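You operate a simulated robot arm through the tools that you are given. There is no shell and no other tool. Be economical: measure what you need, move in short steps, check, and stop when the job is done.

You run a simulated two-armed robot. Do the job below in one go: nothing can be reset, and whatever is moved stays where it is left.

JOB
Brush the rust patch off the cradle angle, then prime that spot.
Fine: rust brush for the rust, primer brush from the primer tray; both brushes go back where they lay. Set down upright: rust brush, primer brush. A coat counts when it lies all over at full strength: go over it till it gets no stronger. What is to be rubbed or washed off counts as gone when no trace of it is left.

The check looks at the end state, three seconds after you hand in, the way a careful person would. Anything else that was tipped, shoved, dropped, spilled or broken makes it a failure.

ROBOT AND FRAMES
Two 7-joint arms with two-finger parallel grippers on one trunk, on a base that drives. Base frame: it is fixed to the floor where the robot stands at the start and does not move with it; the origin is under the middle of the robot, x ahead of it, y to its left, z up. Lengths are in m, angles in degrees, forces in N, time in s.
The left shoulder is at the start at [0.05, 0.187, 1.06], the right one opposite. With the tool pointing down near the work surface each hand reaches from about 0.1 to 0.66 m from the robot's upright axis, wherever it stands, measured 20 degrees to its own side. Places, roughly: primer spot [-1, -1.1, 0.5]; primer tray [0.7, -0.2, 0.7]; rust patch [-1, -1.1, 0.5]. Payload 3.43 kg a hand.
The TCP of each hand is the grasp point between the finger pads, 0.03 m short of the fingertips. In the tool frame z runs along the fingers and y along their closing line. The gripper opens to 0.094 m. The fingers are 0.028 m wide and 0.01 m thick; the gripper's body (0.05 by 0.096 m) begins 0.055 m behind the TCP.
Orientation is told as [roll, pitch, yaw] about the base's x, y, z axes, in that order, counted from this pose: with the fingers straight down and closing along the base's y, the tool's x points along the base's -x, its y along +y and its z along -z.

CONTROLS
- The arms move only by the tool arm_command. It takes "left_rows", "right_rows" or both (then of equal length, played together; a hand with none holds still); each is text: rows parted by semicolons, each of 7 numbers parted by spaces: the opening in per cent of the stroke, from 0 (shut) to 100 (fully open), then the shift along the tool's x, y, z in m, then the turn, a rotation vector about the tool's x, y, z in degrees. In form: gripper x y z wx wy wz; .... A call has 1 to 12 rows; each row shifts and turns the commanded pose from where the row before left it, along the tool's axes as they then stand. Each row takes 0.2 s and may step no farther than 0.05 m and 8.6 degrees from the row before; otherwise, or with a gripper value out of range, the whole call is refused. Where a pose cannot be reached the arm comes as near as it can. A force on the tool above 50 N (or 10 N above the force at the start of the call, whichever is more), or a blocked arm, ends the call early, and 0.2 s more pass. Each finger travels about 0.153 m/s and halts on what it meets, pressing with about 37 N; the grip force reading is that of the motor and also rises with nothing between the fingers. The clock runs only during rows and for 0.2 s after the last one: add rows that do not move to give the fingers time. It gives the time, the measured TCP pose, the force on the tool (base axes), the opening and the grip force at its end, in the units of the frame above (readings bear some noise), with the torque about the TCP (base axes, N m) and any sound that the robot's microphone picked up.
- Cameras (640 x 400 px; columns grow to the right, rows downward): "scene" is now at [0.1615, -0.0232, 1.225]; the picture's right is [-0.28, -0.96, 0.00], its down [-0.52, 0.15, -0.84] and it looks along [0.81, -0.23, -0.54] (base axes); focal length 214 px, centre (320, 200). "left" rides on the left gripper at [0.076, -0.014, -0.103] in its tool frame; the picture's right is [0.18, 0.98, 0.00], its down [-0.75, 0.14, -0.64] and it looks along [-0.63, 0.12, 0.77] (tool axes); focal length 243 px, centre (320, 200). "right" rides on the right gripper at [0.076, 0.014, -0.102] in its tool frame; the picture's right is [-0.18, 0.98, 0.00], its down [-0.75, -0.14, -0.64] and it looks along [-0.63, -0.12, 0.77] (tool axes); focal length 243 px, centre (320, 200). There is no depth. A picture from a camera that has moved, and an enlarged one, comes with that camera's place and axes in the base frame and with its lens. The place of the scene camera against the robot may be out by one fixed shift of up to 0.025 m in any direction.
- get_image(camera): a new picture of that camera. It takes no simulated time.
- move_column(by): slides the trunk up (or, below 0, down) by that many m; the arms and the scene camera ride with it, the base frame stays. It gives what a move gives, with no picture.
- steer(legs): drives the robot by 1 to 6 legs, each [ahead, left, turn to the left] in m, m and degrees, along the robot's own axes; the way and the turn of a leg run together, so that a leg with both is an arc; at most 1.5 m and 180 degrees a leg. The arms and the cameras ride along, it lands a little off, and it stops where it bumps. It gives what a move gives.
- pan_tilt(pan, tilt): turns the head with the scene camera to pan (to the left, within 80 degrees either way) and tilt (down, from -29 to 69), counted from straight ahead of the robot. It gives what a move gives.
- enlarge(camera, box): a new picture of the part [left, top, right, bottom] of that camera's present view, enlarged. It takes no simulated time.
- job_done(): hands the job in; it is judged then, once.

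Work in short steps. Places have to be worked out from the pictures, the camera data and where the tool is seen: move nearer, look again, correct. Check each grasp and each placing, and mend what went wrong. You have 120 turns and 100 pictures in all, those below and enlarged ones among them. Open the grippers and draw the arms clear of the work before you hand the job in, unless the task says otherwise; then end with one line.

The tools are called as name(argument=value, ...) on one line, values as JSON. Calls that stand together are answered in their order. arm_command: Moves the arms, as the interface text tells. Its arguments: {"type":"object","properties":{"left_rows":{"type":"string"},"right_rows":{"type":"string"}},"required":[]} The other tools are called the same way: move_column (by) slides the trunk up or down; steer (legs) drives the base; pan_tilt (pan, tilt) turns the head that bears the scene camera; get_image (camera) takes a picture; enlarge (camera, box) takes an enlarged picture of a part of a camera's view; job_done () hands the job in.

At the start:

```text
clock: 0.0
left_tcp_pos: [0.4028, 0.0399, 1.1209]
left_orientation: [0.0, 0.2, 0.0]
left_force: [-0.3, -0.5, 0.7]
left_ft_torque: [-0.01, -0.01, 0.01]
left_width: 0.0939
left_grasp_force: 0.1
right_tcp_pos: [0.3761, -0.274, 1.1377]
right_orientation: [0.0, 0.0, 0.0]
right_force: [0.3, -0.9, -0.7]
right_ft_torque: [-0.01, -0.01, -0.02]
right_width: 0.0938
right_grasp_force: 0.0
trunk travel left (down, up): [-0.275, 0.157]
robot x, y, heading: [-0.0021, 0.0039, -0.3]
head pan, tilt: [-16.1, 32.9]
```

scene: 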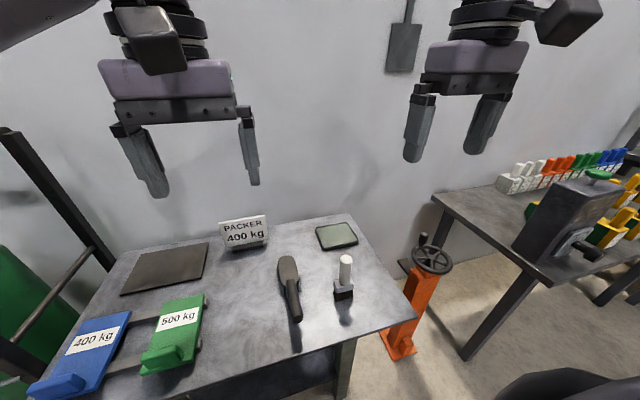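
right: 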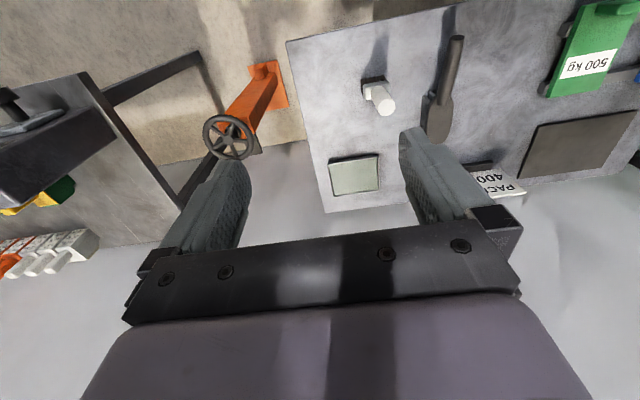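
left: 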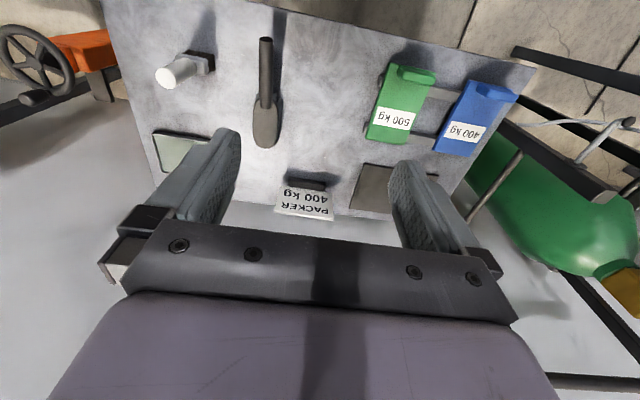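

The table ahead shows what may be the rust brush (dark, long handle), an upright primer brush (white) and the tray. I take a closer look.

enlarge(camera="scene", box=[220, 200, 420, 325])

pan_tilt(pan=-80, tilt=40)

get_image(camera="scene")

```text
3.20 times, centred on (320, 262) of scene
camera zoom: at [0.1615, -0.0232, 1.225], right [-0.28, -0.96, 0.0], down [-0.52, 0.15, -0.84], along [0.81, -0.23, -0.54], focal length 686 px, centre (320, 0)
```

zoom: 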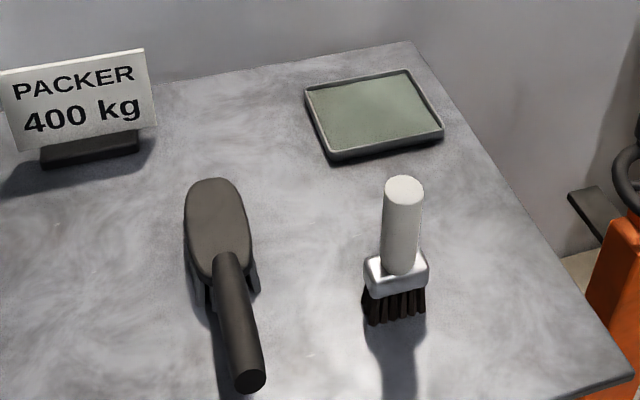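

```text
clock: 1.3
left_tcp_pos: [0.4021, 0.0396, 1.1214]
left_orientation: [0.0, -0.1, -0.1]
left_force: [-0.1, 0.7, 0.0]
left_ft_torque: [0.04, 0.0, 0.01]
left_width: 0.0942
left_grasp_force: 0.1
right_tcp_pos: [0.3766, -0.273, 1.1375]
right_orientation: [0.0, -0.1, 0.0]
right_force: [0.3, -0.2, -0.7]
right_ft_torque: [-0.02, 0.0, 0.02]
right_width: 0.0941
right_grasp_force: 0.1
trunk travel left (down, up): [-0.275, 0.157]
robot x, y, heading: [0.0035, 0.0012, 0.0]
head pan, tilt: [-80.0, 40.0]
```

```text
95 pictures are left
camera scene: at [0.0906, -0.0822, 1.2142], right [-0.98, -0.17, 0.0], down [-0.11, 0.63, -0.77], along [0.13, -0.75, -0.64], focal length 214 px, centre (320, 200)
```

scene: 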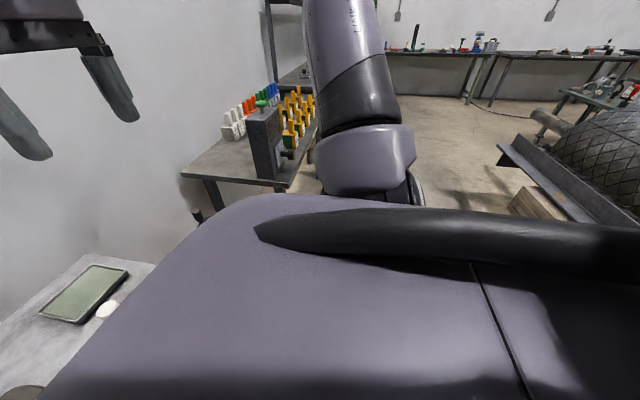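

Now I look toward the workpiece: I back off a bit and turn in place to see it before planning grips.

steer(legs=[[-0.15, 0, 0], [0, 0, -90]])

pan_tilt(pan=-30, tilt=30)

get_image(camera="scene")

```text
clock: 6.5
left_tcp_pos: [-0.1125, -0.4026, 1.1214]
left_orientation: [0.0, 0.0, -90.8]
left_force: [-0.1, -1.1, -0.1]
left_ft_torque: [0.03, 0.0, 0.0]
left_width: 0.0941
left_grasp_force: 0.0
right_tcp_pos: [-0.4252, -0.3734, 1.1379]
right_orientation: [0.0, 0.0, -90.8]
right_force: [-0.9, 0.5, 0.2]
right_ft_torque: [-0.03, 0.01, -0.01]
right_width: 0.0941
right_grasp_force: 0.1
trunk travel left (down, up): [-0.275, 0.157]
robot x, y, heading: [-0.1494, 0.0029, -90.8]
head pan, tilt: [-80.0, 40.0]
```

```text
clock: 7.7
left_tcp_pos: [-0.1123, -0.4025, 1.1219]
left_orientation: [0.0, 0.0, -90.8]
left_force: [0.0, -0.1, -1.3]
left_ft_torque: [0.0, 0.02, 0.01]
left_width: 0.0939
left_grasp_force: 0.1
right_tcp_pos: [-0.4272, -0.3728, 1.1387]
right_orientation: [0.0, 0.0, -90.9]
right_force: [-0.8, -0.7, 0.0]
right_ft_torque: [0.01, 0.02, 0.0]
right_width: 0.094
right_grasp_force: 0.0
trunk travel left (down, up): [-0.275, 0.157]
robot x, y, heading: [-0.1493, 0.0007, -90.9]
head pan, tilt: [-30.0, 30.0]
```

```text
94 pictures are left
camera scene: at [-0.1765, -0.1346, 1.2295], right [-0.86, 0.51, 0.0], down [0.26, 0.43, -0.87], along [-0.44, -0.74, -0.5], focal length 214 px, centre (320, 200)
```

scene: 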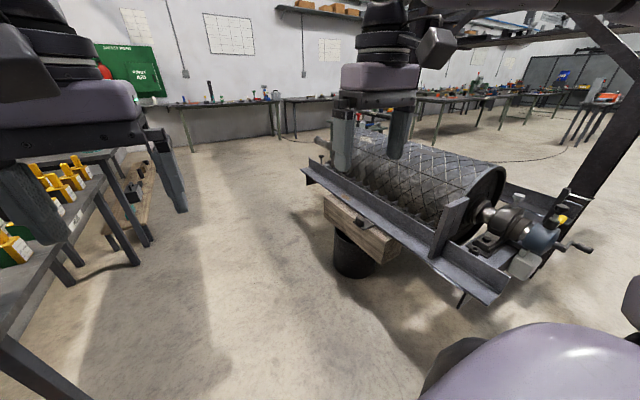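

The cradle lies ahead-right; the rust patch should show near pixel (350,200).

enlarge(camera="scene", box=[290, 130, 510, 310])

```text
2.22 times, centred on (400, 220) of scene
camera zoom: at [-0.1765, -0.1346, 1.2295], right [-0.86, 0.51, 0.0], down [0.26, 0.43, -0.87], along [-0.44, -0.74, -0.5], focal length 477 px, centre (142, 156)
```

zoom: 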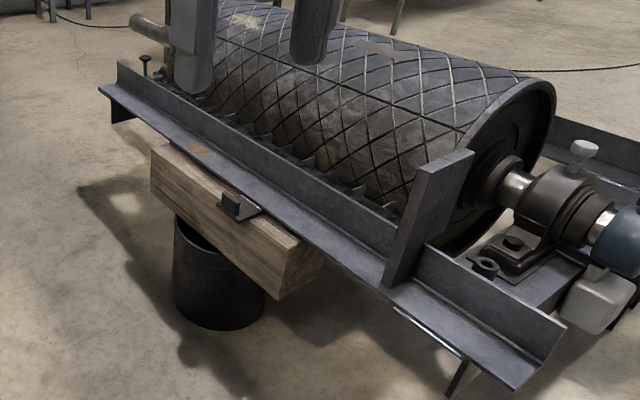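

The rust patch lies on the flange facing up, at about [-0.99, -1.16, 0.5]; the angle runs along y. Now back to the table to fetch the brushes.

steer(legs=[[0, 0, 90.9], [0.15, 0, 0]])

pan_tilt(pan=-10, tilt=45)

get_image(camera="scene")

enlarge(camera="left", box=[130, 20, 330, 180])

enlarge(camera="right", box=[310, 20, 510, 180])

```text
clock: 13.0
left_tcp_pos: [0.4059, 0.0404, 1.1222]
left_orientation: [0.1, 0.0, 0.1]
left_force: [-0.7, 0.9, 0.0]
left_ft_torque: [0.02, -0.02, 0.03]
left_width: 0.0939
left_grasp_force: 0.0
right_tcp_pos: [0.3817, -0.2735, 1.1375]
right_orientation: [-0.1, 0.0, 0.1]
right_force: [-0.2, 0.4, 0.0]
right_ft_torque: [-0.03, 0.0, 0.0]
right_width: 0.0942
right_grasp_force: 0.0
trunk travel left (down, up): [-0.275, 0.157]
robot x, y, heading: [0.0024, 0.003, 0.0]
head pan, tilt: [-30.0, 30.0]
```

```text
clock: 13.8
left_tcp_pos: [0.4043, 0.0404, 1.1207]
left_orientation: [0.0, -0.1, 0.1]
left_force: [0.0, 0.7, 0.3]
left_ft_torque: [0.02, 0.0, -0.03]
left_width: 0.0941
left_grasp_force: 0.0
right_tcp_pos: [0.3803, -0.2729, 1.138]
right_orientation: [0.1, 0.0, 0.1]
right_force: [0.2, 0.2, -0.4]
right_ft_torque: [-0.01, -0.01, 0.01]
right_width: 0.0942
right_grasp_force: 0.2
trunk travel left (down, up): [-0.275, 0.157]
robot x, y, heading: [0.0006, 0.0016, 0.1]
head pan, tilt: [-10.0, 45.0]
```

```text
92 pictures are left
camera scene: at [0.1596, -0.0125, 1.2069], right [-0.17, -0.98, 0.0], down [-0.7, 0.12, -0.71], along [0.7, -0.12, -0.71], focal length 214 px, centre (320, 200)
```

scene: 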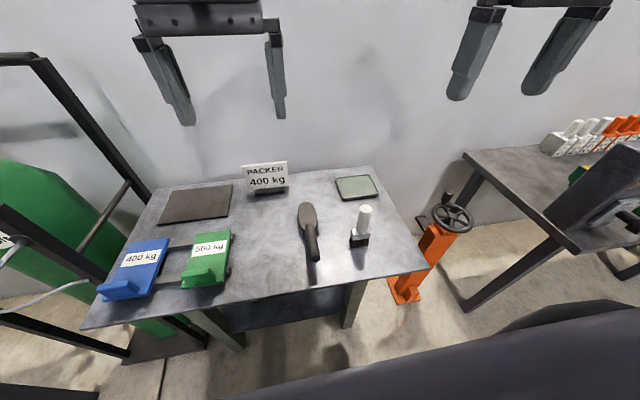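

```text
2.50 times, centred on (230, 100) of left
camera zoom: at [0.3285, 0.0267, 1.2236], right [-0.18, 0.98, 0.0], down [0.75, 0.14, 0.64], along [0.63, 0.12, -0.77], focal length 606 px, centre (545, 450)
```

zoom: 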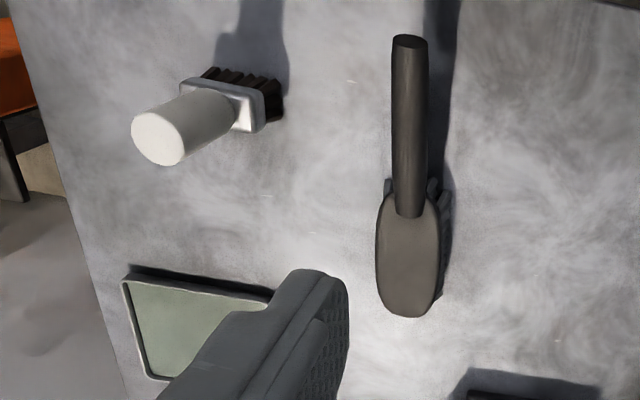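

```text
2.50 times, centred on (410, 100) of right
camera zoom: at [0.3048, -0.2582, 1.2413], right [0.18, 0.98, 0.0], down [0.75, -0.14, 0.64], along [0.63, -0.12, -0.77], focal length 606 px, centre (95, 450)
```

zoom: 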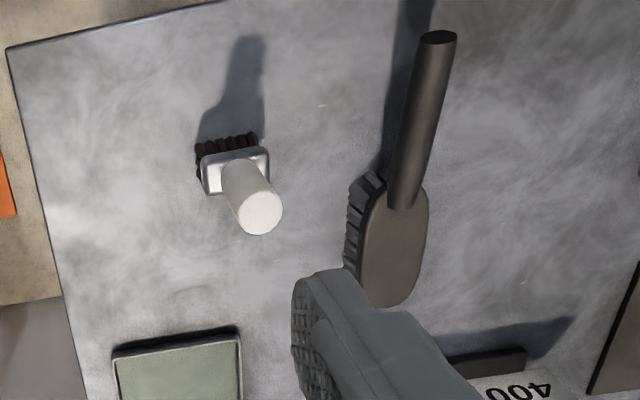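

By triangulating the two hand cameras: primer brush top at [0.457,-0.177,0.832] (standing up), rust brush handle from [0.392,-0.047,0.761] to [0.51,-0.046,0.738] with the head to x≈0.60. Left hand goes to above the handle first.

arm_command(left_rows="100 -0.0094 -0.0124 0.0386 0 0 0;100 -0.0094 -0.0124 0.0386 0 0 0;100 -0.0094 -0.0124 0.0386 0 0 0;100 -0.0094 -0.0124 0.0386 0 0 0;100 -0.0094 -0.0124 0.0386 0 0 0;100 -0.0094 -0.0124 0.0386 0 0 0;100 -0.0094 -0.0124 0.0386 0 0 0;100 0 0 0 0 0 0")

get_image(camera="left")

get_image(camera="right")

```text
clock: 15.6
left_tcp_pos: [0.4692, -0.0474, 0.8518]
left_orientation: [0.0, 0.0, -0.1]
left_force: [0.4, 0.0, -0.9]
left_ft_torque: [0.0, 0.01, -0.02]
left_width: 0.094
left_grasp_force: 0.2
right_tcp_pos: [0.3803, -0.2734, 1.1384]
right_orientation: [0.0, 0.1, 0.1]
right_force: [0.3, 0.5, 1.0]
right_ft_torque: [-0.02, 0.01, 0.01]
right_width: 0.094
right_grasp_force: 0.1
trunk travel left (down, up): [-0.275, 0.157]
robot x, y, heading: [0.0002, -0.0002, 0.1]
head pan, tilt: [-10.0, 45.0]
```

```text
89 pictures are left
camera left: at [0.3934, -0.0612, 0.9536], right [-0.18, 0.98, 0.0], down [0.75, 0.14, 0.64], along [0.63, 0.12, -0.77], focal length 243 px, centre (320, 200)
```

left: 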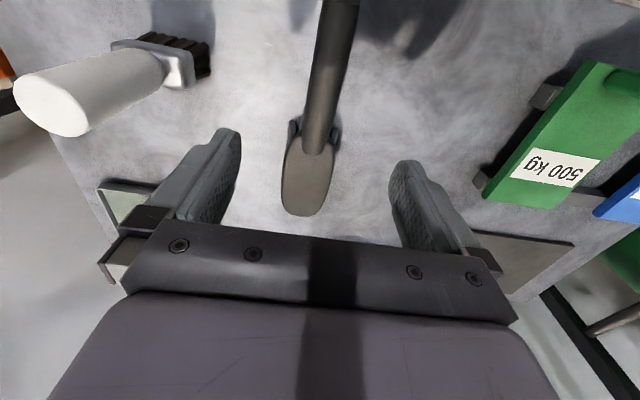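

```text
88 pictures are left
camera right: at [0.3048, -0.2582, 1.2413], right [0.18, 0.98, 0.0], down [0.75, -0.14, 0.64], along [0.63, -0.12, -0.77], focal length 243 px, centre (320, 200)
```

right: 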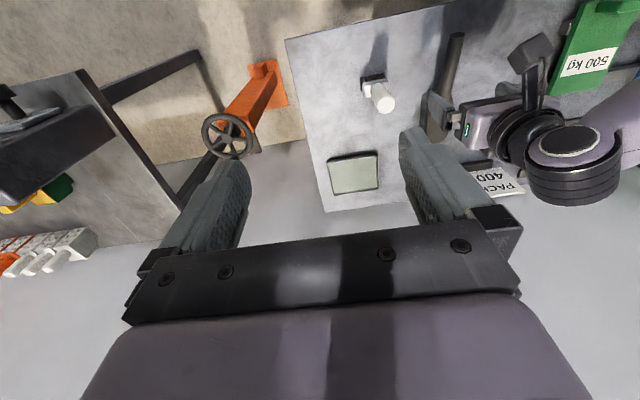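

The handle runs between the fingers, centred near y≈-0.044. I lower 0.106 m and close.

arm_command(left_rows="100 0 0.001 0.036 0 0 0;100 0 0.001 0.036 0 0 0;100 0 0 0.034 0 0 0;100 0 0 0 0 0 0;60 0 0 0 0 0 0;40 0 0 0 0 0 0;20 0 0 0 0 0 0;0 0 0 0 0 0 0;0 0 0 0 0 0 0;0 0 0 0 0 0 0")

get_image(camera="left")

```text
clock: 17.8
left_tcp_pos: [0.4715, -0.0457, 0.7441]
left_orientation: [0.0, 0.0, 0.1]
left_force: [-0.6, -1.3, 0.1]
left_ft_torque: [-0.05, 0.04, -0.01]
left_width: 0.032
left_grasp_force: 37.3
right_tcp_pos: [0.3811, -0.2746, 1.1388]
right_orientation: [0.0, 0.0, 0.2]
right_force: [0.0, 0.5, 0.0]
right_ft_torque: [0.04, -0.01, 0.03]
right_width: 0.0939
right_grasp_force: 0.0
trunk travel left (down, up): [-0.275, 0.157]
robot x, y, heading: [0.0055, -0.0009, 0.1]
head pan, tilt: [-10.0, 45.0]
```

```text
87 pictures are left
camera left: at [0.3942, -0.0597, 0.8461], right [-0.19, 0.98, 0.0], down [0.75, 0.14, 0.64], along [0.63, 0.12, -0.77], focal length 243 px, centre (320, 200)
```

left: 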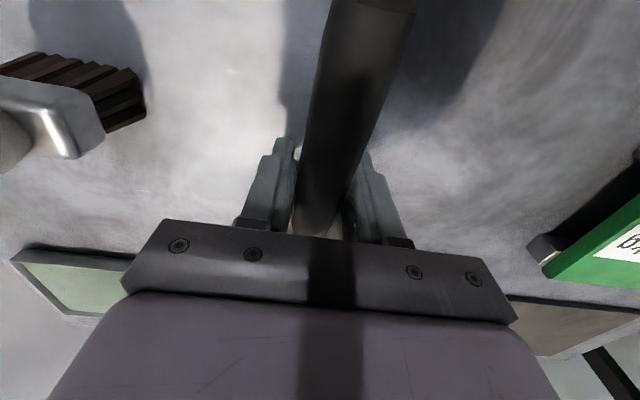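

Grip is good (width 0.032, 37 N). Lift straight up, then out to the left to make room.

arm_command(left_rows="0 0 0 -0.02 0 0 0;0 0 0 -0.04 0 0 0;0 0 0 -0.045 0 0 0;0 0 0 -0.045 0 0 0;0 0 0 -0.045 0 0 0;0 0 0.03 -0.03 0 0 0;0 0 0.045 0 0 0 0;0 0 0.045 0 0 0 0;0 0 0 0 0 0 0")

get_image(camera="left")

get_image(camera="scene")

```text
clock: 19.8
left_tcp_pos: [0.4708, 0.0751, 0.9678]
left_orientation: [0.0, 0.0, 0.0]
left_force: [0.2, -0.3, -1.2]
left_ft_torque: [0.02, 0.14, 0.03]
left_width: 0.0321
left_grasp_force: 37.3
right_tcp_pos: [0.3812, -0.274, 1.138]
right_orientation: [0.0, 0.1, 0.0]
right_force: [-0.1, 0.0, 0.1]
right_ft_torque: [0.01, 0.01, -0.02]
right_width: 0.0937
right_grasp_force: 0.1
trunk travel left (down, up): [-0.275, 0.157]
robot x, y, heading: [0.0045, -0.0, 0.1]
head pan, tilt: [-10.0, 45.0]
```

```text
86 pictures are left
camera left: at [0.3948, 0.0621, 1.069], right [-0.18, 0.98, 0.0], down [0.75, 0.14, 0.64], along [0.63, 0.12, -0.77], focal length 243 px, centre (320, 200)
```

left: 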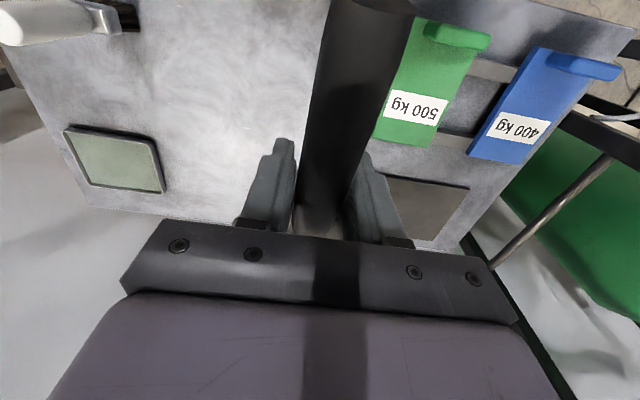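

```text
85 pictures are left
camera scene: at [0.1597, -0.0125, 1.2069], right [-0.17, -0.98, 0.0], down [-0.7, 0.12, -0.71], along [0.7, -0.12, -0.71], focal length 214 px, centre (320, 200)
```

scene: 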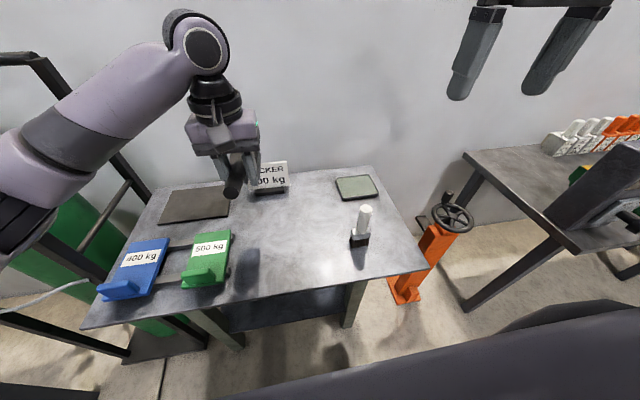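

Rust brush is held. Now the right hand goes above the primer brush.

arm_command(right_rows="100 -0.0127 0.0162 0.0397 0 0 0;100 -0.0127 0.0162 0.0397 0 0 0;100 -0.0127 0.0162 0.0397 0 0 0;100 -0.0127 0.0162 0.0397 0 0 0;100 -0.0127 0.0162 0.0397 0 0 0;100 -0.0127 0.0162 0.0397 0 0 0;100 0 0 0 0 0 0")

get_image(camera="right")

```text
clock: 21.4
left_tcp_pos: [0.4707, 0.0754, 0.967]
left_orientation: [-0.1, 0.1, 0.0]
left_force: [-0.7, 0.1, -2.1]
left_ft_torque: [-0.02, 0.16, -0.01]
left_width: 0.0322
left_grasp_force: 37.1
right_tcp_pos: [0.4536, -0.1778, 0.9008]
right_orientation: [0.0, 0.0, 0.1]
right_force: [-0.2, 0.0, 0.0]
right_ft_torque: [-0.02, -0.01, -0.03]
right_width: 0.0938
right_grasp_force: 0.0
trunk travel left (down, up): [-0.275, 0.157]
robot x, y, heading: [0.0053, 0.0002, 0.0]
head pan, tilt: [-10.0, 45.0]
```

```text
84 pictures are left
camera right: at [0.3779, -0.1628, 1.0034], right [0.18, 0.98, 0.0], down [0.75, -0.14, 0.64], along [0.63, -0.12, -0.77], focal length 243 px, centre (320, 200)
```

right: 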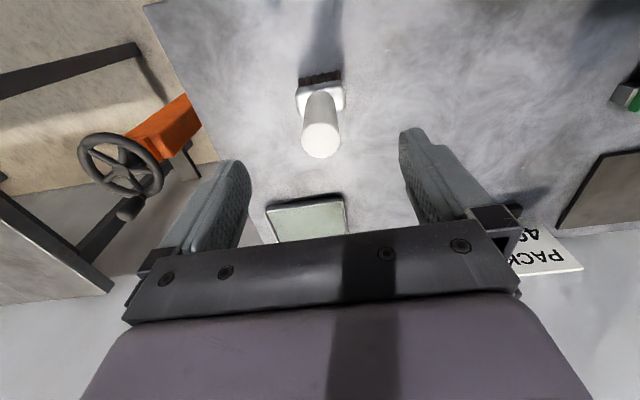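

Brush top is at [0.460,-0.178]; ferrule top near z≈0.768. I descend so the tips stay above the ferrule (TCP z≈0.806) and close.

arm_command(right_rows="100 -0.003 0 0.03 0 0 0;100 -0.003 0 0.03 0 0 0;100 0 0 0.034 0 0 0;100 0 0 0 0 0 0;60 0 0 0 0 0 0;40 0 0 0 0 0 0;20 0 0 0 0 0 0;0 0 0 0 0 0 0;0 0 0 0 0 0 0;0 0 0 0 0 0 0")

get_image(camera="right")

```text
clock: 23.6
left_tcp_pos: [0.4715, 0.0753, 0.9665]
left_orientation: [-0.1, 0.1, 0.2]
left_force: [0.0, 0.7, -2.0]
left_ft_torque: [-0.02, 0.17, 0.0]
left_width: 0.0321
left_grasp_force: 36.8
right_tcp_pos: [0.4451, -0.1999, 0.8191]
right_orientation: [0.1, 0.0, 0.2]
right_force: [-0.2, -0.6, -1.3]
right_ft_torque: [0.01, 0.0, 0.0]
right_width: 0.031
right_grasp_force: 37.0
right hand out of reach, approached as far as the arm can: row 2, 3
trunk travel left (down, up): [-0.275, 0.157]
robot x, y, heading: [0.0038, 0.0017, 0.0]
head pan, tilt: [-10.0, 45.0]
```

```text
83 pictures are left
camera right: at [0.3699, -0.1837, 0.9225], right [0.18, 0.98, 0.0], down [0.75, -0.14, 0.64], along [0.63, -0.12, -0.77], focal length 243 px, centre (320, 200)
```

right: 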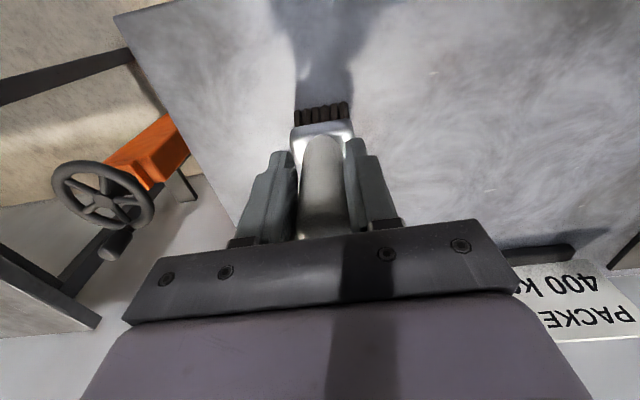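

The arm couldn't fully reach and gripped ~0.02 m to the side, nudging the brush. I'll release gently, go up, and lower the trunk for better reach.

arm_command(right_rows="20 0 0 0 0 0 0;40 0 0 0 0 0 0;70 0 0 0 0 0 0;100 0 0 0 0 0 0;100 0 0 0 0 0 0;100 0 0 0 0 0 0")

get_image(camera="right")

```text
clock: 25.0
left_tcp_pos: [0.4713, 0.0754, 0.9677]
left_orientation: [-0.1, 0.1, 0.1]
left_force: [-0.1, 0.1, -1.8]
left_ft_torque: [-0.02, 0.14, -0.01]
left_width: 0.0321
left_grasp_force: 37.3
right_tcp_pos: [0.4459, -0.1987, 0.8203]
right_orientation: [0.1, 0.1, 0.1]
right_force: [-0.8, -0.4, -0.2]
right_ft_torque: [0.01, 0.02, 0.02]
right_width: 0.0938
right_grasp_force: 0.0
trunk travel left (down, up): [-0.275, 0.157]
robot x, y, heading: [0.0023, 0.0025, 0.1]
head pan, tilt: [-10.0, 45.0]
```

```text
82 pictures are left
camera right: at [0.3698, -0.1836, 0.9226], right [0.18, 0.98, 0.0], down [0.75, -0.14, 0.64], along [0.63, -0.12, -0.77], focal length 243 px, centre (320, 200)
```

right: 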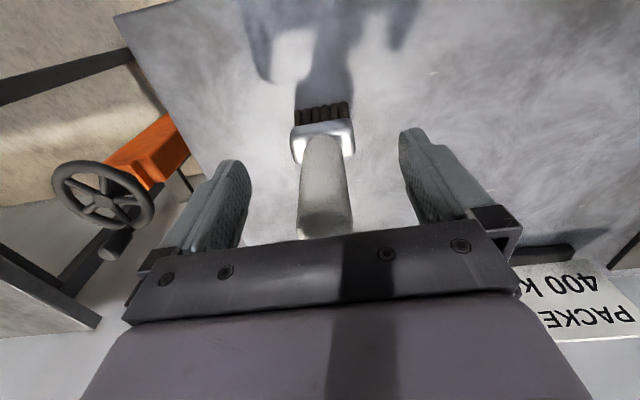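

Brush still stands upright. Raise both hands, then lower the trunk.

arm_command(left_rows="0 0 0 -0.03 0 0 0;0 0 0.02 -0.03 0 0 0;0 0 0.03 -0.03 0 0 0;0 0 0.03 -0.03 0 0 0;0 0 0 0 0 0 0", right_rows="100 0 0 -0.03 0 0 0;100 0 0 -0.045 0 0 0;100 0 0 -0.045 0 0 0;100 0 0 -0.045 0 0 0;100 0 0 0 0 0 0")

move_column(by=-0.12)

get_image(camera="right")

```text
clock: 26.2
left_tcp_pos: [0.4732, 0.1567, 1.0902]
left_orientation: [0.0, -0.1, 0.0]
left_force: [0.3, -0.5, -2.0]
left_ft_torque: [0.01, 0.17, 0.0]
left_width: 0.032
left_grasp_force: 37.6
right_tcp_pos: [0.4462, -0.1973, 0.9837]
right_orientation: [-0.1, 0.1, 0.1]
right_force: [0.1, 0.1, 0.0]
right_ft_torque: [0.01, -0.01, 0.02]
right_width: 0.094
right_grasp_force: 0.0
trunk travel left (down, up): [-0.275, 0.157]
robot x, y, heading: [0.001, -0.0033, 0.1]
head pan, tilt: [-10.0, 45.0]
```

```text
clock: 27.7
left_tcp_pos: [0.4727, 0.1556, 0.9695]
left_orientation: [0.0, 0.0, 0.0]
left_force: [-1.0, -0.2, -2.4]
left_ft_torque: [0.0, 0.12, 0.0]
left_width: 0.0321
left_grasp_force: 37.1
right_tcp_pos: [0.4464, -0.1982, 0.8644]
right_orientation: [0.0, 0.0, 0.1]
right_force: [0.2, -0.1, 0.8]
right_ft_torque: [-0.03, -0.03, 0.03]
right_width: 0.0939
right_grasp_force: 0.1
trunk travel left (down, up): [-0.155, 0.277]
robot x, y, heading: [0.0051, 0.0015, 0.3]
head pan, tilt: [-10.0, 45.0]
```

```text
81 pictures are left
camera right: at [0.3702, -0.1823, 0.9674], right [0.18, 0.98, 0.0], down [0.75, -0.14, 0.64], along [0.63, -0.12, -0.77], focal length 243 px, centre (320, 200)
```

right: 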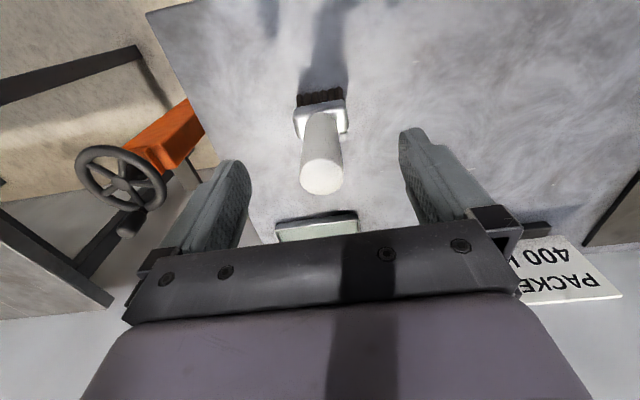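

Brush now at [0.462,-0.199] (originally y≈-0.178). I line up and descend.

arm_command(right_rows="100 -0.015 -0.001 0 0 0 0;100 0 0 0.02 0 0 0;100 0 0 0.02 0 0 0;100 0 0 0.016 0 0 0;100 0 0 0 0 0 0")

get_image(camera="right")

```text
clock: 28.9
left_tcp_pos: [0.4715, 0.1555, 0.9707]
left_orientation: [0.0, 0.0, 0.0]
left_force: [-0.1, 0.1, -2.0]
left_ft_torque: [0.0, 0.11, 0.01]
left_width: 0.0317
left_grasp_force: 37.3
right_tcp_pos: [0.4612, -0.1982, 0.8089]
right_orientation: [0.1, 0.0, 0.1]
right_force: [-0.5, 0.7, -0.3]
right_ft_torque: [-0.02, 0.02, 0.0]
right_width: 0.094
right_grasp_force: 0.1
trunk travel left (down, up): [-0.155, 0.277]
robot x, y, heading: [0.004, 0.0009, -0.2]
head pan, tilt: [-10.0, 45.0]
```

```text
80 pictures are left
camera right: at [0.3861, -0.1825, 0.9112], right [0.18, 0.98, 0.0], down [0.75, -0.14, 0.64], along [0.63, -0.12, -0.77], focal length 243 px, centre (320, 200)
```

right: 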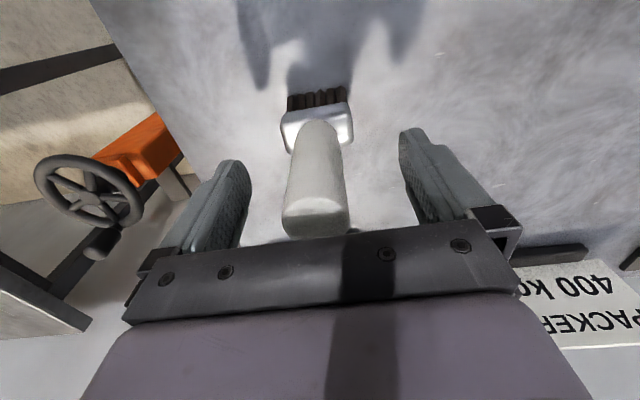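

Reach is fine now and the brush is centred; close.

arm_command(right_rows="70 0 0 0 0 0 0;50 0 0 0 0 0 0;40 0 0 0 0 0 0;20 0 0 0 0 0 0;0 0 0 0 0 0 0;0 0 0 0 0 0 0;0 0 0 0 0 0 0")

get_image(camera="right")

```text
clock: 30.5
left_tcp_pos: [0.4738, 0.156, 0.9697]
left_orientation: [0.0, 0.1, 0.1]
left_force: [-0.5, -1.0, -1.2]
left_ft_torque: [0.01, 0.12, 0.02]
left_width: 0.0317
left_grasp_force: 36.8
right_tcp_pos: [0.4617, -0.199, 0.8084]
right_orientation: [0.0, 0.0, 0.0]
right_force: [-0.2, -0.4, 0.7]
right_ft_torque: [0.0, 0.0, 0.04]
right_width: 0.0274
right_grasp_force: 36.9
trunk travel left (down, up): [-0.155, 0.277]
robot x, y, heading: [0.0047, -0.0012, 0.3]
head pan, tilt: [-10.0, 45.0]
```

```text
79 pictures are left
camera right: at [0.3861, -0.1825, 0.9115], right [0.18, 0.98, 0.0], down [0.75, -0.14, 0.64], along [0.63, -0.12, -0.77], focal length 243 px, centre (320, 200)
```

right: 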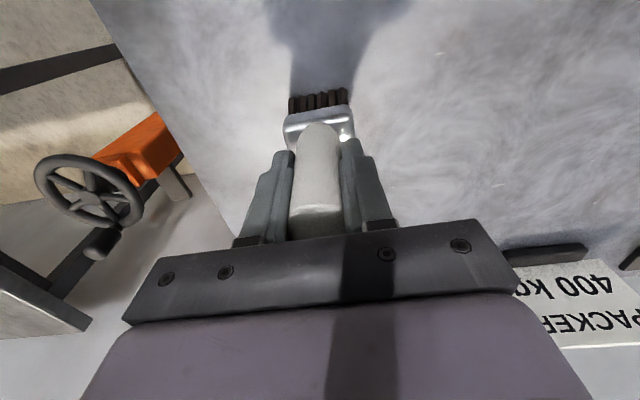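

Held well (0.027). Lift it, and look down to see how much space there is between base and table, since the tray is slightly out of reach.

arm_command(right_rows="0 0 0 -0.02 0 0 0;0 0 0 -0.03 0 0 0;0 0 0 -0.03 0 0 0;0 0 0 0 0 0 0")

pan_tilt(pan=0, tilt=69)

get_image(camera="scene")

get_image(camera="right")

```text
clock: 31.5
left_tcp_pos: [0.4726, 0.1543, 0.9697]
left_orientation: [0.0, 0.0, 0.1]
left_force: [0.0, 0.4, -1.3]
left_ft_torque: [0.0, 0.11, 0.01]
left_width: 0.0321
left_grasp_force: 36.2
right_tcp_pos: [0.4626, -0.1975, 0.8878]
right_orientation: [0.0, -0.1, 0.2]
right_force: [-1.0, -0.2, -0.7]
right_ft_torque: [0.0, 0.01, 0.0]
right_width: 0.0275
right_grasp_force: 36.7
trunk travel left (down, up): [-0.155, 0.277]
robot x, y, heading: [0.0024, -0.0009, 0.2]
head pan, tilt: [-10.0, 45.0]
```

```text
clock: 32.4
left_tcp_pos: [0.4726, 0.1566, 0.9702]
left_orientation: [-0.1, 0.0, 0.1]
left_force: [0.2, -0.5, -1.9]
left_ft_torque: [0.01, 0.1, -0.01]
left_width: 0.0321
left_grasp_force: 36.9
right_tcp_pos: [0.4623, -0.1978, 0.8875]
right_orientation: [0.0, 0.0, 0.1]
right_force: [0.9, -0.9, -0.4]
right_ft_torque: [0.01, 0.01, 0.03]
right_width: 0.0272
right_grasp_force: 37.0
trunk travel left (down, up): [-0.155, 0.277]
robot x, y, heading: [0.0045, -0.002, 0.3]
head pan, tilt: [0.0, 68.8]
```

```text
78 pictures are left
camera scene: at [0.1356, 0.0017, 1.058], right [0.0, -1.0, 0.0], down [-0.93, 0.0, -0.36], along [0.36, 0.0, -0.93], focal length 214 px, centre (320, 200)
```

scene: 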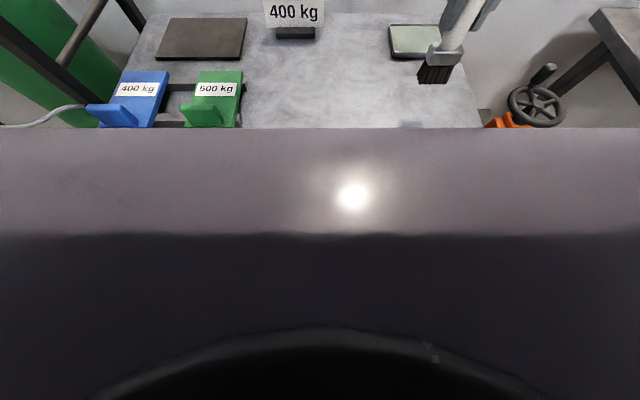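

```text
77 pictures are left
camera right: at [0.3868, -0.1825, 0.9906], right [0.18, 0.98, 0.0], down [0.75, -0.14, 0.64], along [0.63, -0.12, -0.77], focal length 243 px, centre (320, 200)
```

right: 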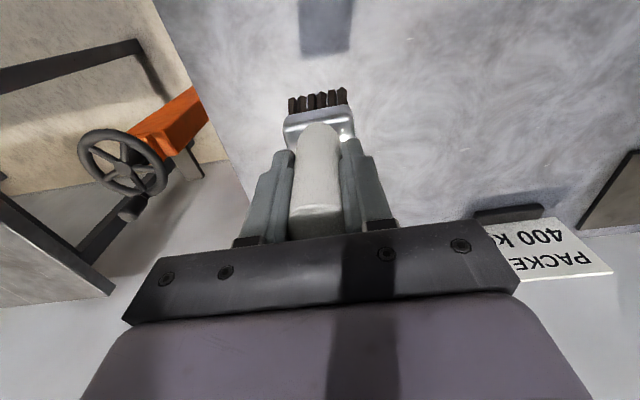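

I try reaching the near half of the tray from here, staying high.

arm_command(right_rows="0 -0.036 -0.0064 0 0 0 0;0 -0.036 -0.0064 0 0 0 0;0 -0.036 -0.0064 0 0 0 0;0 -0.036 -0.0064 0 0 0 0;0 -0.036 -0.0064 0 0 0 0;0 0 0 0 0 0 0")

get_image(camera="right")

```text
clock: 33.8
left_tcp_pos: [0.4734, 0.156, 0.9696]
left_orientation: [0.0, 0.0, 0.1]
left_force: [0.4, 0.4, -2.1]
left_ft_torque: [0.0, 0.12, -0.01]
left_width: 0.0322
left_grasp_force: 36.8
right_tcp_pos: [0.5558, -0.2787, 0.8795]
right_orientation: [0.0, -0.1, 0.2]
right_force: [-0.5, 0.7, -0.9]
right_ft_torque: [-0.01, 0.01, -0.01]
right_width: 0.0267
right_grasp_force: 36.8
right hand out of reach, approached as far as the arm can: row 2, 3, 4, 5
trunk travel left (down, up): [-0.155, 0.277]
robot x, y, heading: [0.0066, -0.0005, -0.1]
head pan, tilt: [0.0, 68.8]
```

```text
76 pictures are left
camera right: at [0.4796, -0.2631, 0.9819], right [0.18, 0.98, 0.0], down [0.75, -0.14, 0.64], along [0.63, -0.12, -0.77], focal length 243 px, centre (320, 200)
```

right: 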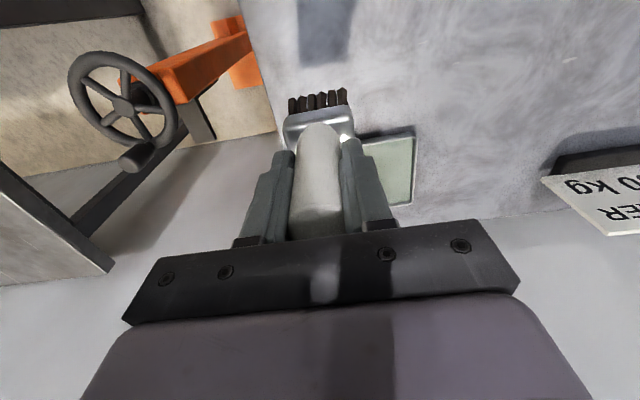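

The arm stops at about 0.62 m out. I pull the hand back a bit so I don't sweep anything, and drive ahead 0.06 m carefully.

arm_command(right_rows="0 0.03 0.02 -0.01 0 0 0;0 0.03 0.02 0 0 0 0;0 0 0 0 0 0 0")

steer(legs=[[0.06, 0, 0]])

```text
clock: 34.6
left_tcp_pos: [0.4731, 0.1566, 0.9704]
left_orientation: [-0.1, 0.1, 0.1]
left_force: [-0.7, -0.6, -1.7]
left_ft_torque: [0.04, 0.12, -0.02]
left_width: 0.032
left_grasp_force: 37.0
right_tcp_pos: [0.4947, -0.2401, 0.887]
right_orientation: [0.0, -0.1, 0.0]
right_force: [0.0, 0.4, -1.1]
right_ft_torque: [0.02, -0.02, 0.0]
right_width: 0.0275
right_grasp_force: 37.3
trunk travel left (down, up): [-0.155, 0.277]
robot x, y, heading: [0.003, 0.0, 0.1]
head pan, tilt: [0.0, 68.8]
```

```text
clock: 35.5
left_tcp_pos: [0.5324, 0.1573, 0.9709]
left_orientation: [0.0, 0.0, 0.1]
left_force: [0.2, 0.0, -2.9]
left_ft_torque: [-0.01, 0.15, -0.03]
left_width: 0.0322
left_grasp_force: 37.1
right_tcp_pos: [0.5546, -0.24, 0.8865]
right_orientation: [0.0, 0.1, 0.2]
right_force: [0.0, -0.2, -1.2]
right_ft_torque: [-0.02, -0.02, 0.0]
right_width: 0.0276
right_grasp_force: 36.6
trunk travel left (down, up): [-0.155, 0.277]
robot x, y, heading: [0.0673, 0.0004, 0.1]
head pan, tilt: [0.0, 68.8]
```

No bump. Reach out further over the tray.

arm_command(right_rows="0 -0.03 0 0 0 0 0;0 -0.03 0 0 0 0 0;0 -0.03 0 0 0 0 0;0 0 0 0 0 0 0")

get_image(camera="right")

```text
clock: 36.5
left_tcp_pos: [0.5323, 0.1565, 0.9708]
left_orientation: [-0.1, 0.0, 0.1]
left_force: [-0.4, -0.4, -2.5]
left_ft_torque: [-0.01, 0.14, -0.02]
left_width: 0.0321
left_grasp_force: 37.2
right_tcp_pos: [0.6065, -0.2632, 0.8815]
right_orientation: [0.0, -0.1, 0.2]
right_force: [-0.6, -0.4, 0.0]
right_ft_torque: [-0.05, 0.0, 0.03]
right_width: 0.0272
right_grasp_force: 37.1
right hand out of reach, approached as far as the arm can: row 2, 3
trunk travel left (down, up): [-0.155, 0.277]
robot x, y, heading: [0.0661, -0.0008, 0.4]
head pan, tilt: [0.0, 68.8]
```

```text
75 pictures are left
camera right: at [0.5307, -0.2465, 0.9841], right [0.18, 0.98, 0.0], down [0.75, -0.14, 0.64], along [0.63, -0.12, -0.77], focal length 243 px, centre (320, 200)
```

right: 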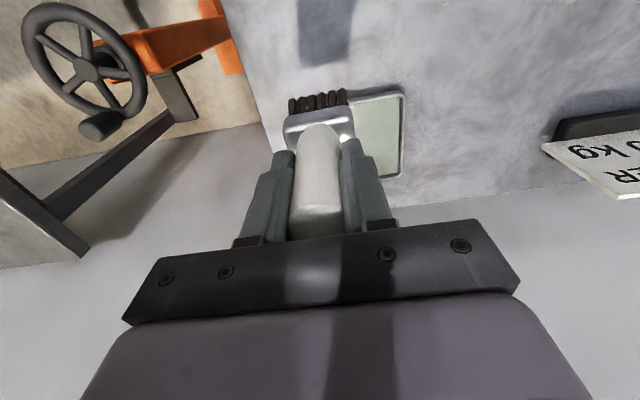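

Reach is oddly short; maybe the left arm interferes. I draw the left hand back and out, then try again.

arm_command(left_rows="0 0.02 0.03 0 0 0 0;0 0.02 0.03 0 0 0 0;0 0.02 0.03 0 0 0 0;0 0.02 0.03 0 0 0 0;0 0 0 0 0 0 0;0 0 0 0 0 0 0;0 0 0 0 0 0 0", right_rows="0 0 0 0 0 0 0;0 0 0 0 0 0 0;0 0 0 0 0 0 0;0 0 0 0 0 0 0;0 -0.02 0.012 0 0 0 0;0 -0.02 0.012 0 0 0 0;0 0 0 0 0 0 0")

```text
clock: 38.1
left_tcp_pos: [0.4514, 0.2773, 0.9691]
left_orientation: [0.0, 0.0, 0.1]
left_force: [-0.1, -0.5, -2.0]
left_ft_torque: [-0.02, 0.15, -0.01]
left_width: 0.0322
left_grasp_force: 37.1
right_tcp_pos: [0.6068, -0.2607, 0.881]
right_orientation: [0.0, 0.0, 0.1]
right_force: [-0.3, 0.5, -0.8]
right_ft_torque: [0.04, 0.03, 0.02]
right_width: 0.0274
right_grasp_force: 36.6
right hand out of reach, approached as far as the arm can: row 5, 6
trunk travel left (down, up): [-0.155, 0.277]
robot x, y, heading: [0.0606, 0.0007, 0.3]
head pan, tilt: [0.0, 68.8]
```

Not the left arm. I lower the trunk 0.045 m (bristles stay above the tray rim) and try extending again.

move_column(by=-0.045)

arm_command(right_rows="0 -0.02 0.012 0 0 0 0;0 -0.02 0.012 0 0 0 0;0 0 0 0 0 0 0")

```text
clock: 39.0
left_tcp_pos: [0.4515, 0.2752, 0.9236]
left_orientation: [0.0, 0.0, 0.0]
left_force: [-0.5, 0.1, -2.7]
left_ft_torque: [0.01, 0.15, -0.05]
left_width: 0.0321
left_grasp_force: 37.3
right_tcp_pos: [0.6052, -0.2617, 0.8365]
right_orientation: [0.0, -0.1, 0.0]
right_force: [-0.3, 0.2, -1.1]
right_ft_torque: [0.01, 0.0, -0.02]
right_width: 0.0272
right_grasp_force: 37.7
trunk travel left (down, up): [-0.11, 0.322]
robot x, y, heading: [0.0614, -0.0021, -0.1]
head pan, tilt: [0.0, 68.8]
```

```text
clock: 39.8
left_tcp_pos: [0.4511, 0.2763, 0.9233]
left_orientation: [0.0, 0.0, 0.1]
left_force: [-0.1, 0.0, -2.0]
left_ft_torque: [-0.01, 0.15, 0.02]
left_width: 0.0318
left_grasp_force: 36.7
right_tcp_pos: [0.6059, -0.2603, 0.8363]
right_orientation: [0.0, 0.0, 0.0]
right_force: [0.3, 0.9, -1.3]
right_ft_torque: [0.03, 0.0, -0.02]
right_width: 0.0271
right_grasp_force: 37.5
right hand out of reach, approached as far as the arm can: row 1, 2
trunk travel left (down, up): [-0.11, 0.322]
robot x, y, heading: [0.067, -0.0008, 0.1]
head pan, tilt: [0.0, 68.8]
```

I raise a bit and test yawing the tool (the round handle allows it) plus extension.

arm_command(right_rows="0 0 0 -0.02 0 0 8;0 0 0 0 0 0 8;0 0 0 0 0 0 8;0 -0.02 -0.008 0 0 0 0;0 0 0 0 0 0 0")

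```text
clock: 41.0
left_tcp_pos: [0.4516, 0.2755, 0.9235]
left_orientation: [0.0, 0.0, 0.1]
left_force: [-0.6, 0.0, -2.0]
left_ft_torque: [-0.02, 0.14, 0.03]
left_width: 0.0324
left_grasp_force: 37.5
right_tcp_pos: [0.613, -0.2819, 0.8546]
right_orientation: [0.1, -0.1, -24.0]
right_force: [0.5, 0.0, -1.5]
right_ft_torque: [-0.03, 0.0, -0.01]
right_width: 0.0271
right_grasp_force: 36.9
right hand out of reach, approached as far as the arm can: row 4
trunk travel left (down, up): [-0.11, 0.322]
robot x, y, heading: [0.064, 0.0009, -0.2]
head pan, tilt: [0.0, 68.8]
```

I test the opposite: raise the trunk 0.12 and lower the arm relative to it.

move_column(by=0.12)

arm_command(right_rows="0 0 0 0.03 0 0 -8;0 0 0 0.03 0 0 -8;0 0 0 0.03 0 0 -8;0 0 0 0 0 0 0;0 -0.015 0 0 0 0 0;0 -0.015 0 0 0 0 0;0 0 0 0 0 0 0")

```text
clock: 42.5
left_tcp_pos: [0.4507, 0.2757, 1.0432]
left_orientation: [0.0, 0.1, 0.1]
left_force: [0.9, -0.8, -3.1]
left_ft_torque: [0.02, 0.15, 0.02]
left_width: 0.0323
left_grasp_force: 36.9
right_tcp_pos: [0.6127, -0.2799, 0.9742]
right_orientation: [0.1, -0.1, -23.9]
right_force: [0.4, 0.4, -2.2]
right_ft_torque: [0.0, -0.02, 0.02]
right_width: 0.0271
right_grasp_force: 37.1
trunk travel left (down, up): [-0.23, 0.202]
robot x, y, heading: [0.0626, -0.001, 0.1]
head pan, tilt: [0.0, 68.8]
```

```text
clock: 44.1
left_tcp_pos: [0.4517, 0.2766, 1.0434]
left_orientation: [0.0, 0.0, 0.1]
left_force: [-0.4, -0.5, -2.2]
left_ft_torque: [0.0, 0.16, -0.03]
left_width: 0.0322
left_grasp_force: 36.9
right_tcp_pos: [0.6198, -0.2901, 0.8873]
right_orientation: [0.0, -0.3, 0.0]
right_force: [0.4, 0.0, -1.1]
right_ft_torque: [-0.02, 0.03, -0.01]
right_width: 0.0272
right_grasp_force: 37.0
right hand out of reach, approached as far as the arm can: row 5, 6
trunk travel left (down, up): [-0.23, 0.202]
robot x, y, heading: [0.065, 0.0014, 0.1]
head pan, tilt: [0.0, 68.8]
```

Pushing further keeps sliding outward, so I'll turn the base left ~28° which brings the right shoulder nearer the tray. First I pull the hands in and raise.

arm_command(left_rows="0 0.0 -0.02 -0.01 0 0 0;0 0 -0.02 0 0 0 0;0 0 -0.02 0 0 0 0;0 0 -0.02 0 0 0 0;0 0 0 0 0 0 0", right_rows="0 0.04 0 -0.02 0 0 0;0 0.04 0 -0.02 0 0 0;0 0.04 0 0 0 0 0;0 0.04 0 0 0 0 0;0 0 0 0 0 0 0")

steer(legs=[[0, 0, 28]])

pan_tilt(pan=-40, tilt=50)

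get_image(camera="scene")

```text
clock: 45.3
left_tcp_pos: [0.4528, 0.1963, 1.0525]
left_orientation: [0.0, -0.1, 0.1]
left_force: [0.2, -0.3, -2.8]
left_ft_torque: [0.01, 0.11, -0.01]
left_width: 0.032
left_grasp_force: 37.0
right_tcp_pos: [0.4596, -0.2921, 0.9291]
right_orientation: [0.2, -0.2, 0.1]
right_force: [0.7, 0.0, -1.2]
right_ft_torque: [0.01, 0.0, -0.02]
right_width: 0.0274
right_grasp_force: 37.0
trunk travel left (down, up): [-0.23, 0.202]
robot x, y, heading: [0.0693, -0.0033, 0.2]
head pan, tilt: [0.0, 68.8]
```

```text
clock: 47.1
left_tcp_pos: [0.3133, 0.359, 1.0542]
left_orientation: [0.0, 0.0, 28.3]
left_force: [0.2, -0.7, -2.0]
left_ft_torque: [-0.05, 0.13, -0.03]
left_width: 0.032
left_grasp_force: 37.1
right_tcp_pos: [0.551, -0.0683, 0.9282]
right_orientation: [-0.1, 0.0, 28.4]
right_force: [0.3, 0.3, -1.0]
right_ft_torque: [0.01, -0.03, 0.03]
right_width: 0.0274
right_grasp_force: 36.8
trunk travel left (down, up): [-0.23, 0.202]
robot x, y, heading: [0.0615, 0.0027, 28.2]
head pan, tilt: [0.0, 68.8]
```

```text
clock: 48.2
left_tcp_pos: [0.3127, 0.3581, 1.0528]
left_orientation: [0.0, 0.0, 28.4]
left_force: [0.4, -0.2, -1.3]
left_ft_torque: [-0.05, 0.11, -0.02]
left_width: 0.0318
left_grasp_force: 36.8
right_tcp_pos: [0.5503, -0.0681, 0.9303]
right_orientation: [0.1, -0.2, 28.4]
right_force: [-0.4, 0.5, -1.1]
right_ft_torque: [-0.02, 0.01, 0.01]
right_width: 0.0275
right_grasp_force: 37.1
trunk travel left (down, up): [-0.23, 0.202]
robot x, y, heading: [0.0623, -0.0012, 28.5]
head pan, tilt: [-40.0, 50.0]
```

```text
74 pictures are left
camera scene: at [0.2075, 0.0141, 1.1549], right [-0.2, -0.98, 0.0], down [-0.75, 0.15, -0.64], along [0.63, -0.13, -0.77], focal length 214 px, centre (320, 200)
```

scene: 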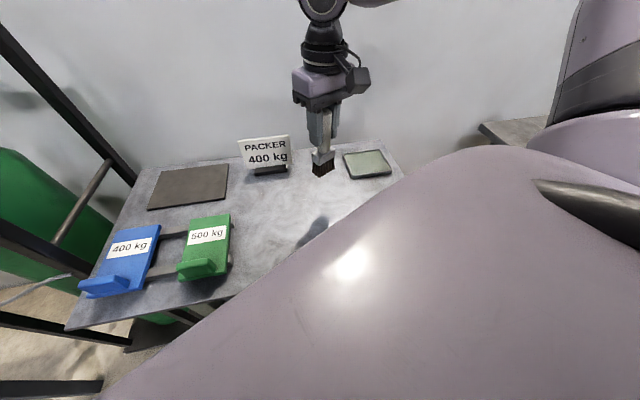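

Now the tray lies off to the right of the arm. Moving over it (still high).

arm_command(right_rows="0 -0.0052 -0.0408 0 0 0 0;0 -0.0052 -0.0408 0 0 0 0;0 -0.0052 -0.0408 0 0 0 0;0 -0.0052 -0.0408 0 0 0 0;0 -0.0052 -0.0408 0 0 0 0;0 0 0 0 0 0 0")

get_image(camera="right")

enlarge(camera="scene", box=[280, 80, 440, 190])

```text
clock: 49.6
left_tcp_pos: [0.3141, 0.3579, 1.0535]
left_orientation: [0.0, 0.0, 28.4]
left_force: [-0.2, -0.1, -2.4]
left_ft_torque: [-0.05, 0.14, -0.02]
left_width: 0.0321
left_grasp_force: 37.1
right_tcp_pos: [0.6708, -0.2327, 0.9287]
right_orientation: [0.2, -0.1, 28.3]
right_force: [0.1, -0.7, -1.1]
right_ft_torque: [-0.01, -0.01, 0.01]
right_width: 0.0273
right_grasp_force: 37.6
trunk travel left (down, up): [-0.23, 0.202]
robot x, y, heading: [0.0615, -0.001, 28.3]
head pan, tilt: [-40.0, 50.0]
```

```text
73 pictures are left
camera right: at [0.5979, -0.256, 1.0313], right [-0.31, 0.95, 0.0], down [0.73, 0.23, 0.64], along [0.61, 0.2, -0.77], focal length 243 px, centre (320, 200)
```

right: 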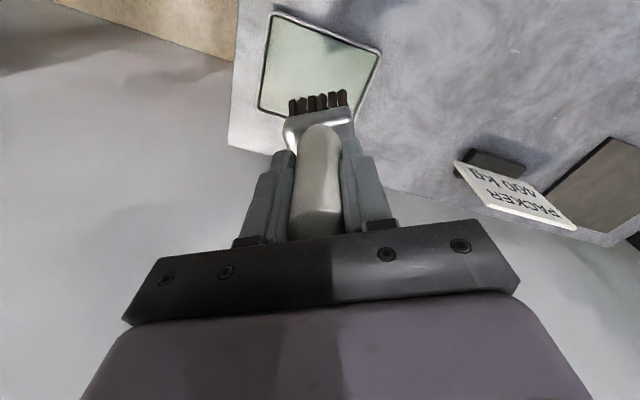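

```text
3.64 times, centred on (360, 135) of scene
camera zoom: at [0.2074, 0.0142, 1.155], right [-0.2, -0.98, 0.0], down [-0.75, 0.15, -0.64], along [0.63, -0.13, -0.77], focal length 780 px, centre (174, 436)
```

zoom: 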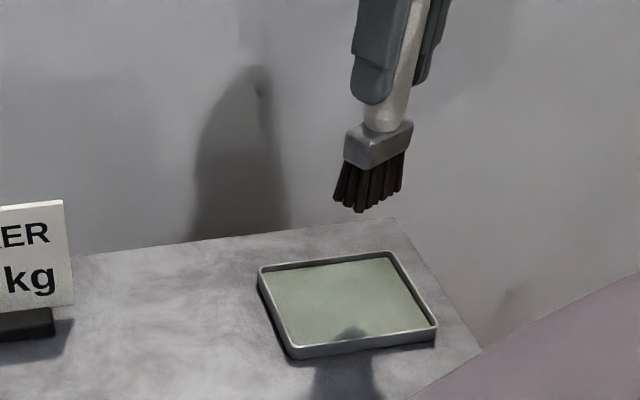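

Brush is over the tray's centre ([0.677,-0.236]). Lower toward the paint.

arm_command(right_rows="0 0 0 0.035 0 0 0;0 0 0 0.035 0 0 0;0 0 0 0.03 0 0 0;0 0 0 0.005 0 0 0;0 0 0 0 0 0 0")

enlarge(camera="scene", box=[280, 80, 440, 190])

```text
clock: 50.8
left_tcp_pos: [0.3128, 0.3577, 1.0527]
left_orientation: [0.0, 0.0, 28.4]
left_force: [-0.6, 0.2, -2.0]
left_ft_torque: [-0.06, 0.1, 0.0]
left_width: 0.0322
left_grasp_force: 37.3
right_tcp_pos: [0.6702, -0.2346, 0.8218]
right_orientation: [0.0, -0.1, 28.4]
right_force: [0.4, 0.5, -0.8]
right_ft_torque: [0.0, 0.01, 0.04]
right_width: 0.0273
right_grasp_force: 37.1
trunk travel left (down, up): [-0.23, 0.202]
robot x, y, heading: [0.0611, -0.0007, 28.7]
head pan, tilt: [-40.0, 50.0]
```

```text
3.64 times, centred on (360, 135) of scene
camera zoom: at [0.2075, 0.014, 1.155], right [-0.2, -0.98, 0.0], down [-0.75, 0.15, -0.64], along [0.63, -0.13, -0.77], focal length 780 px, centre (174, 436)
```

zoom: 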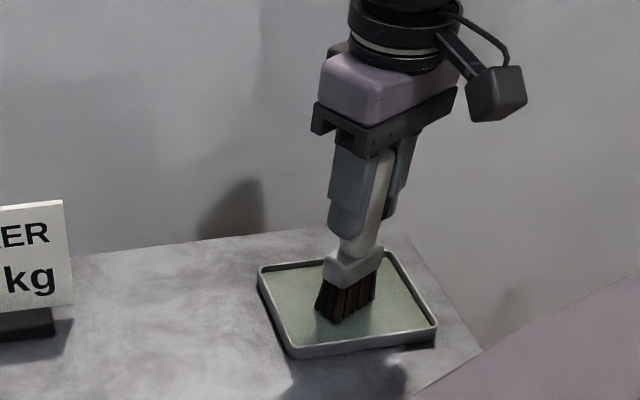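

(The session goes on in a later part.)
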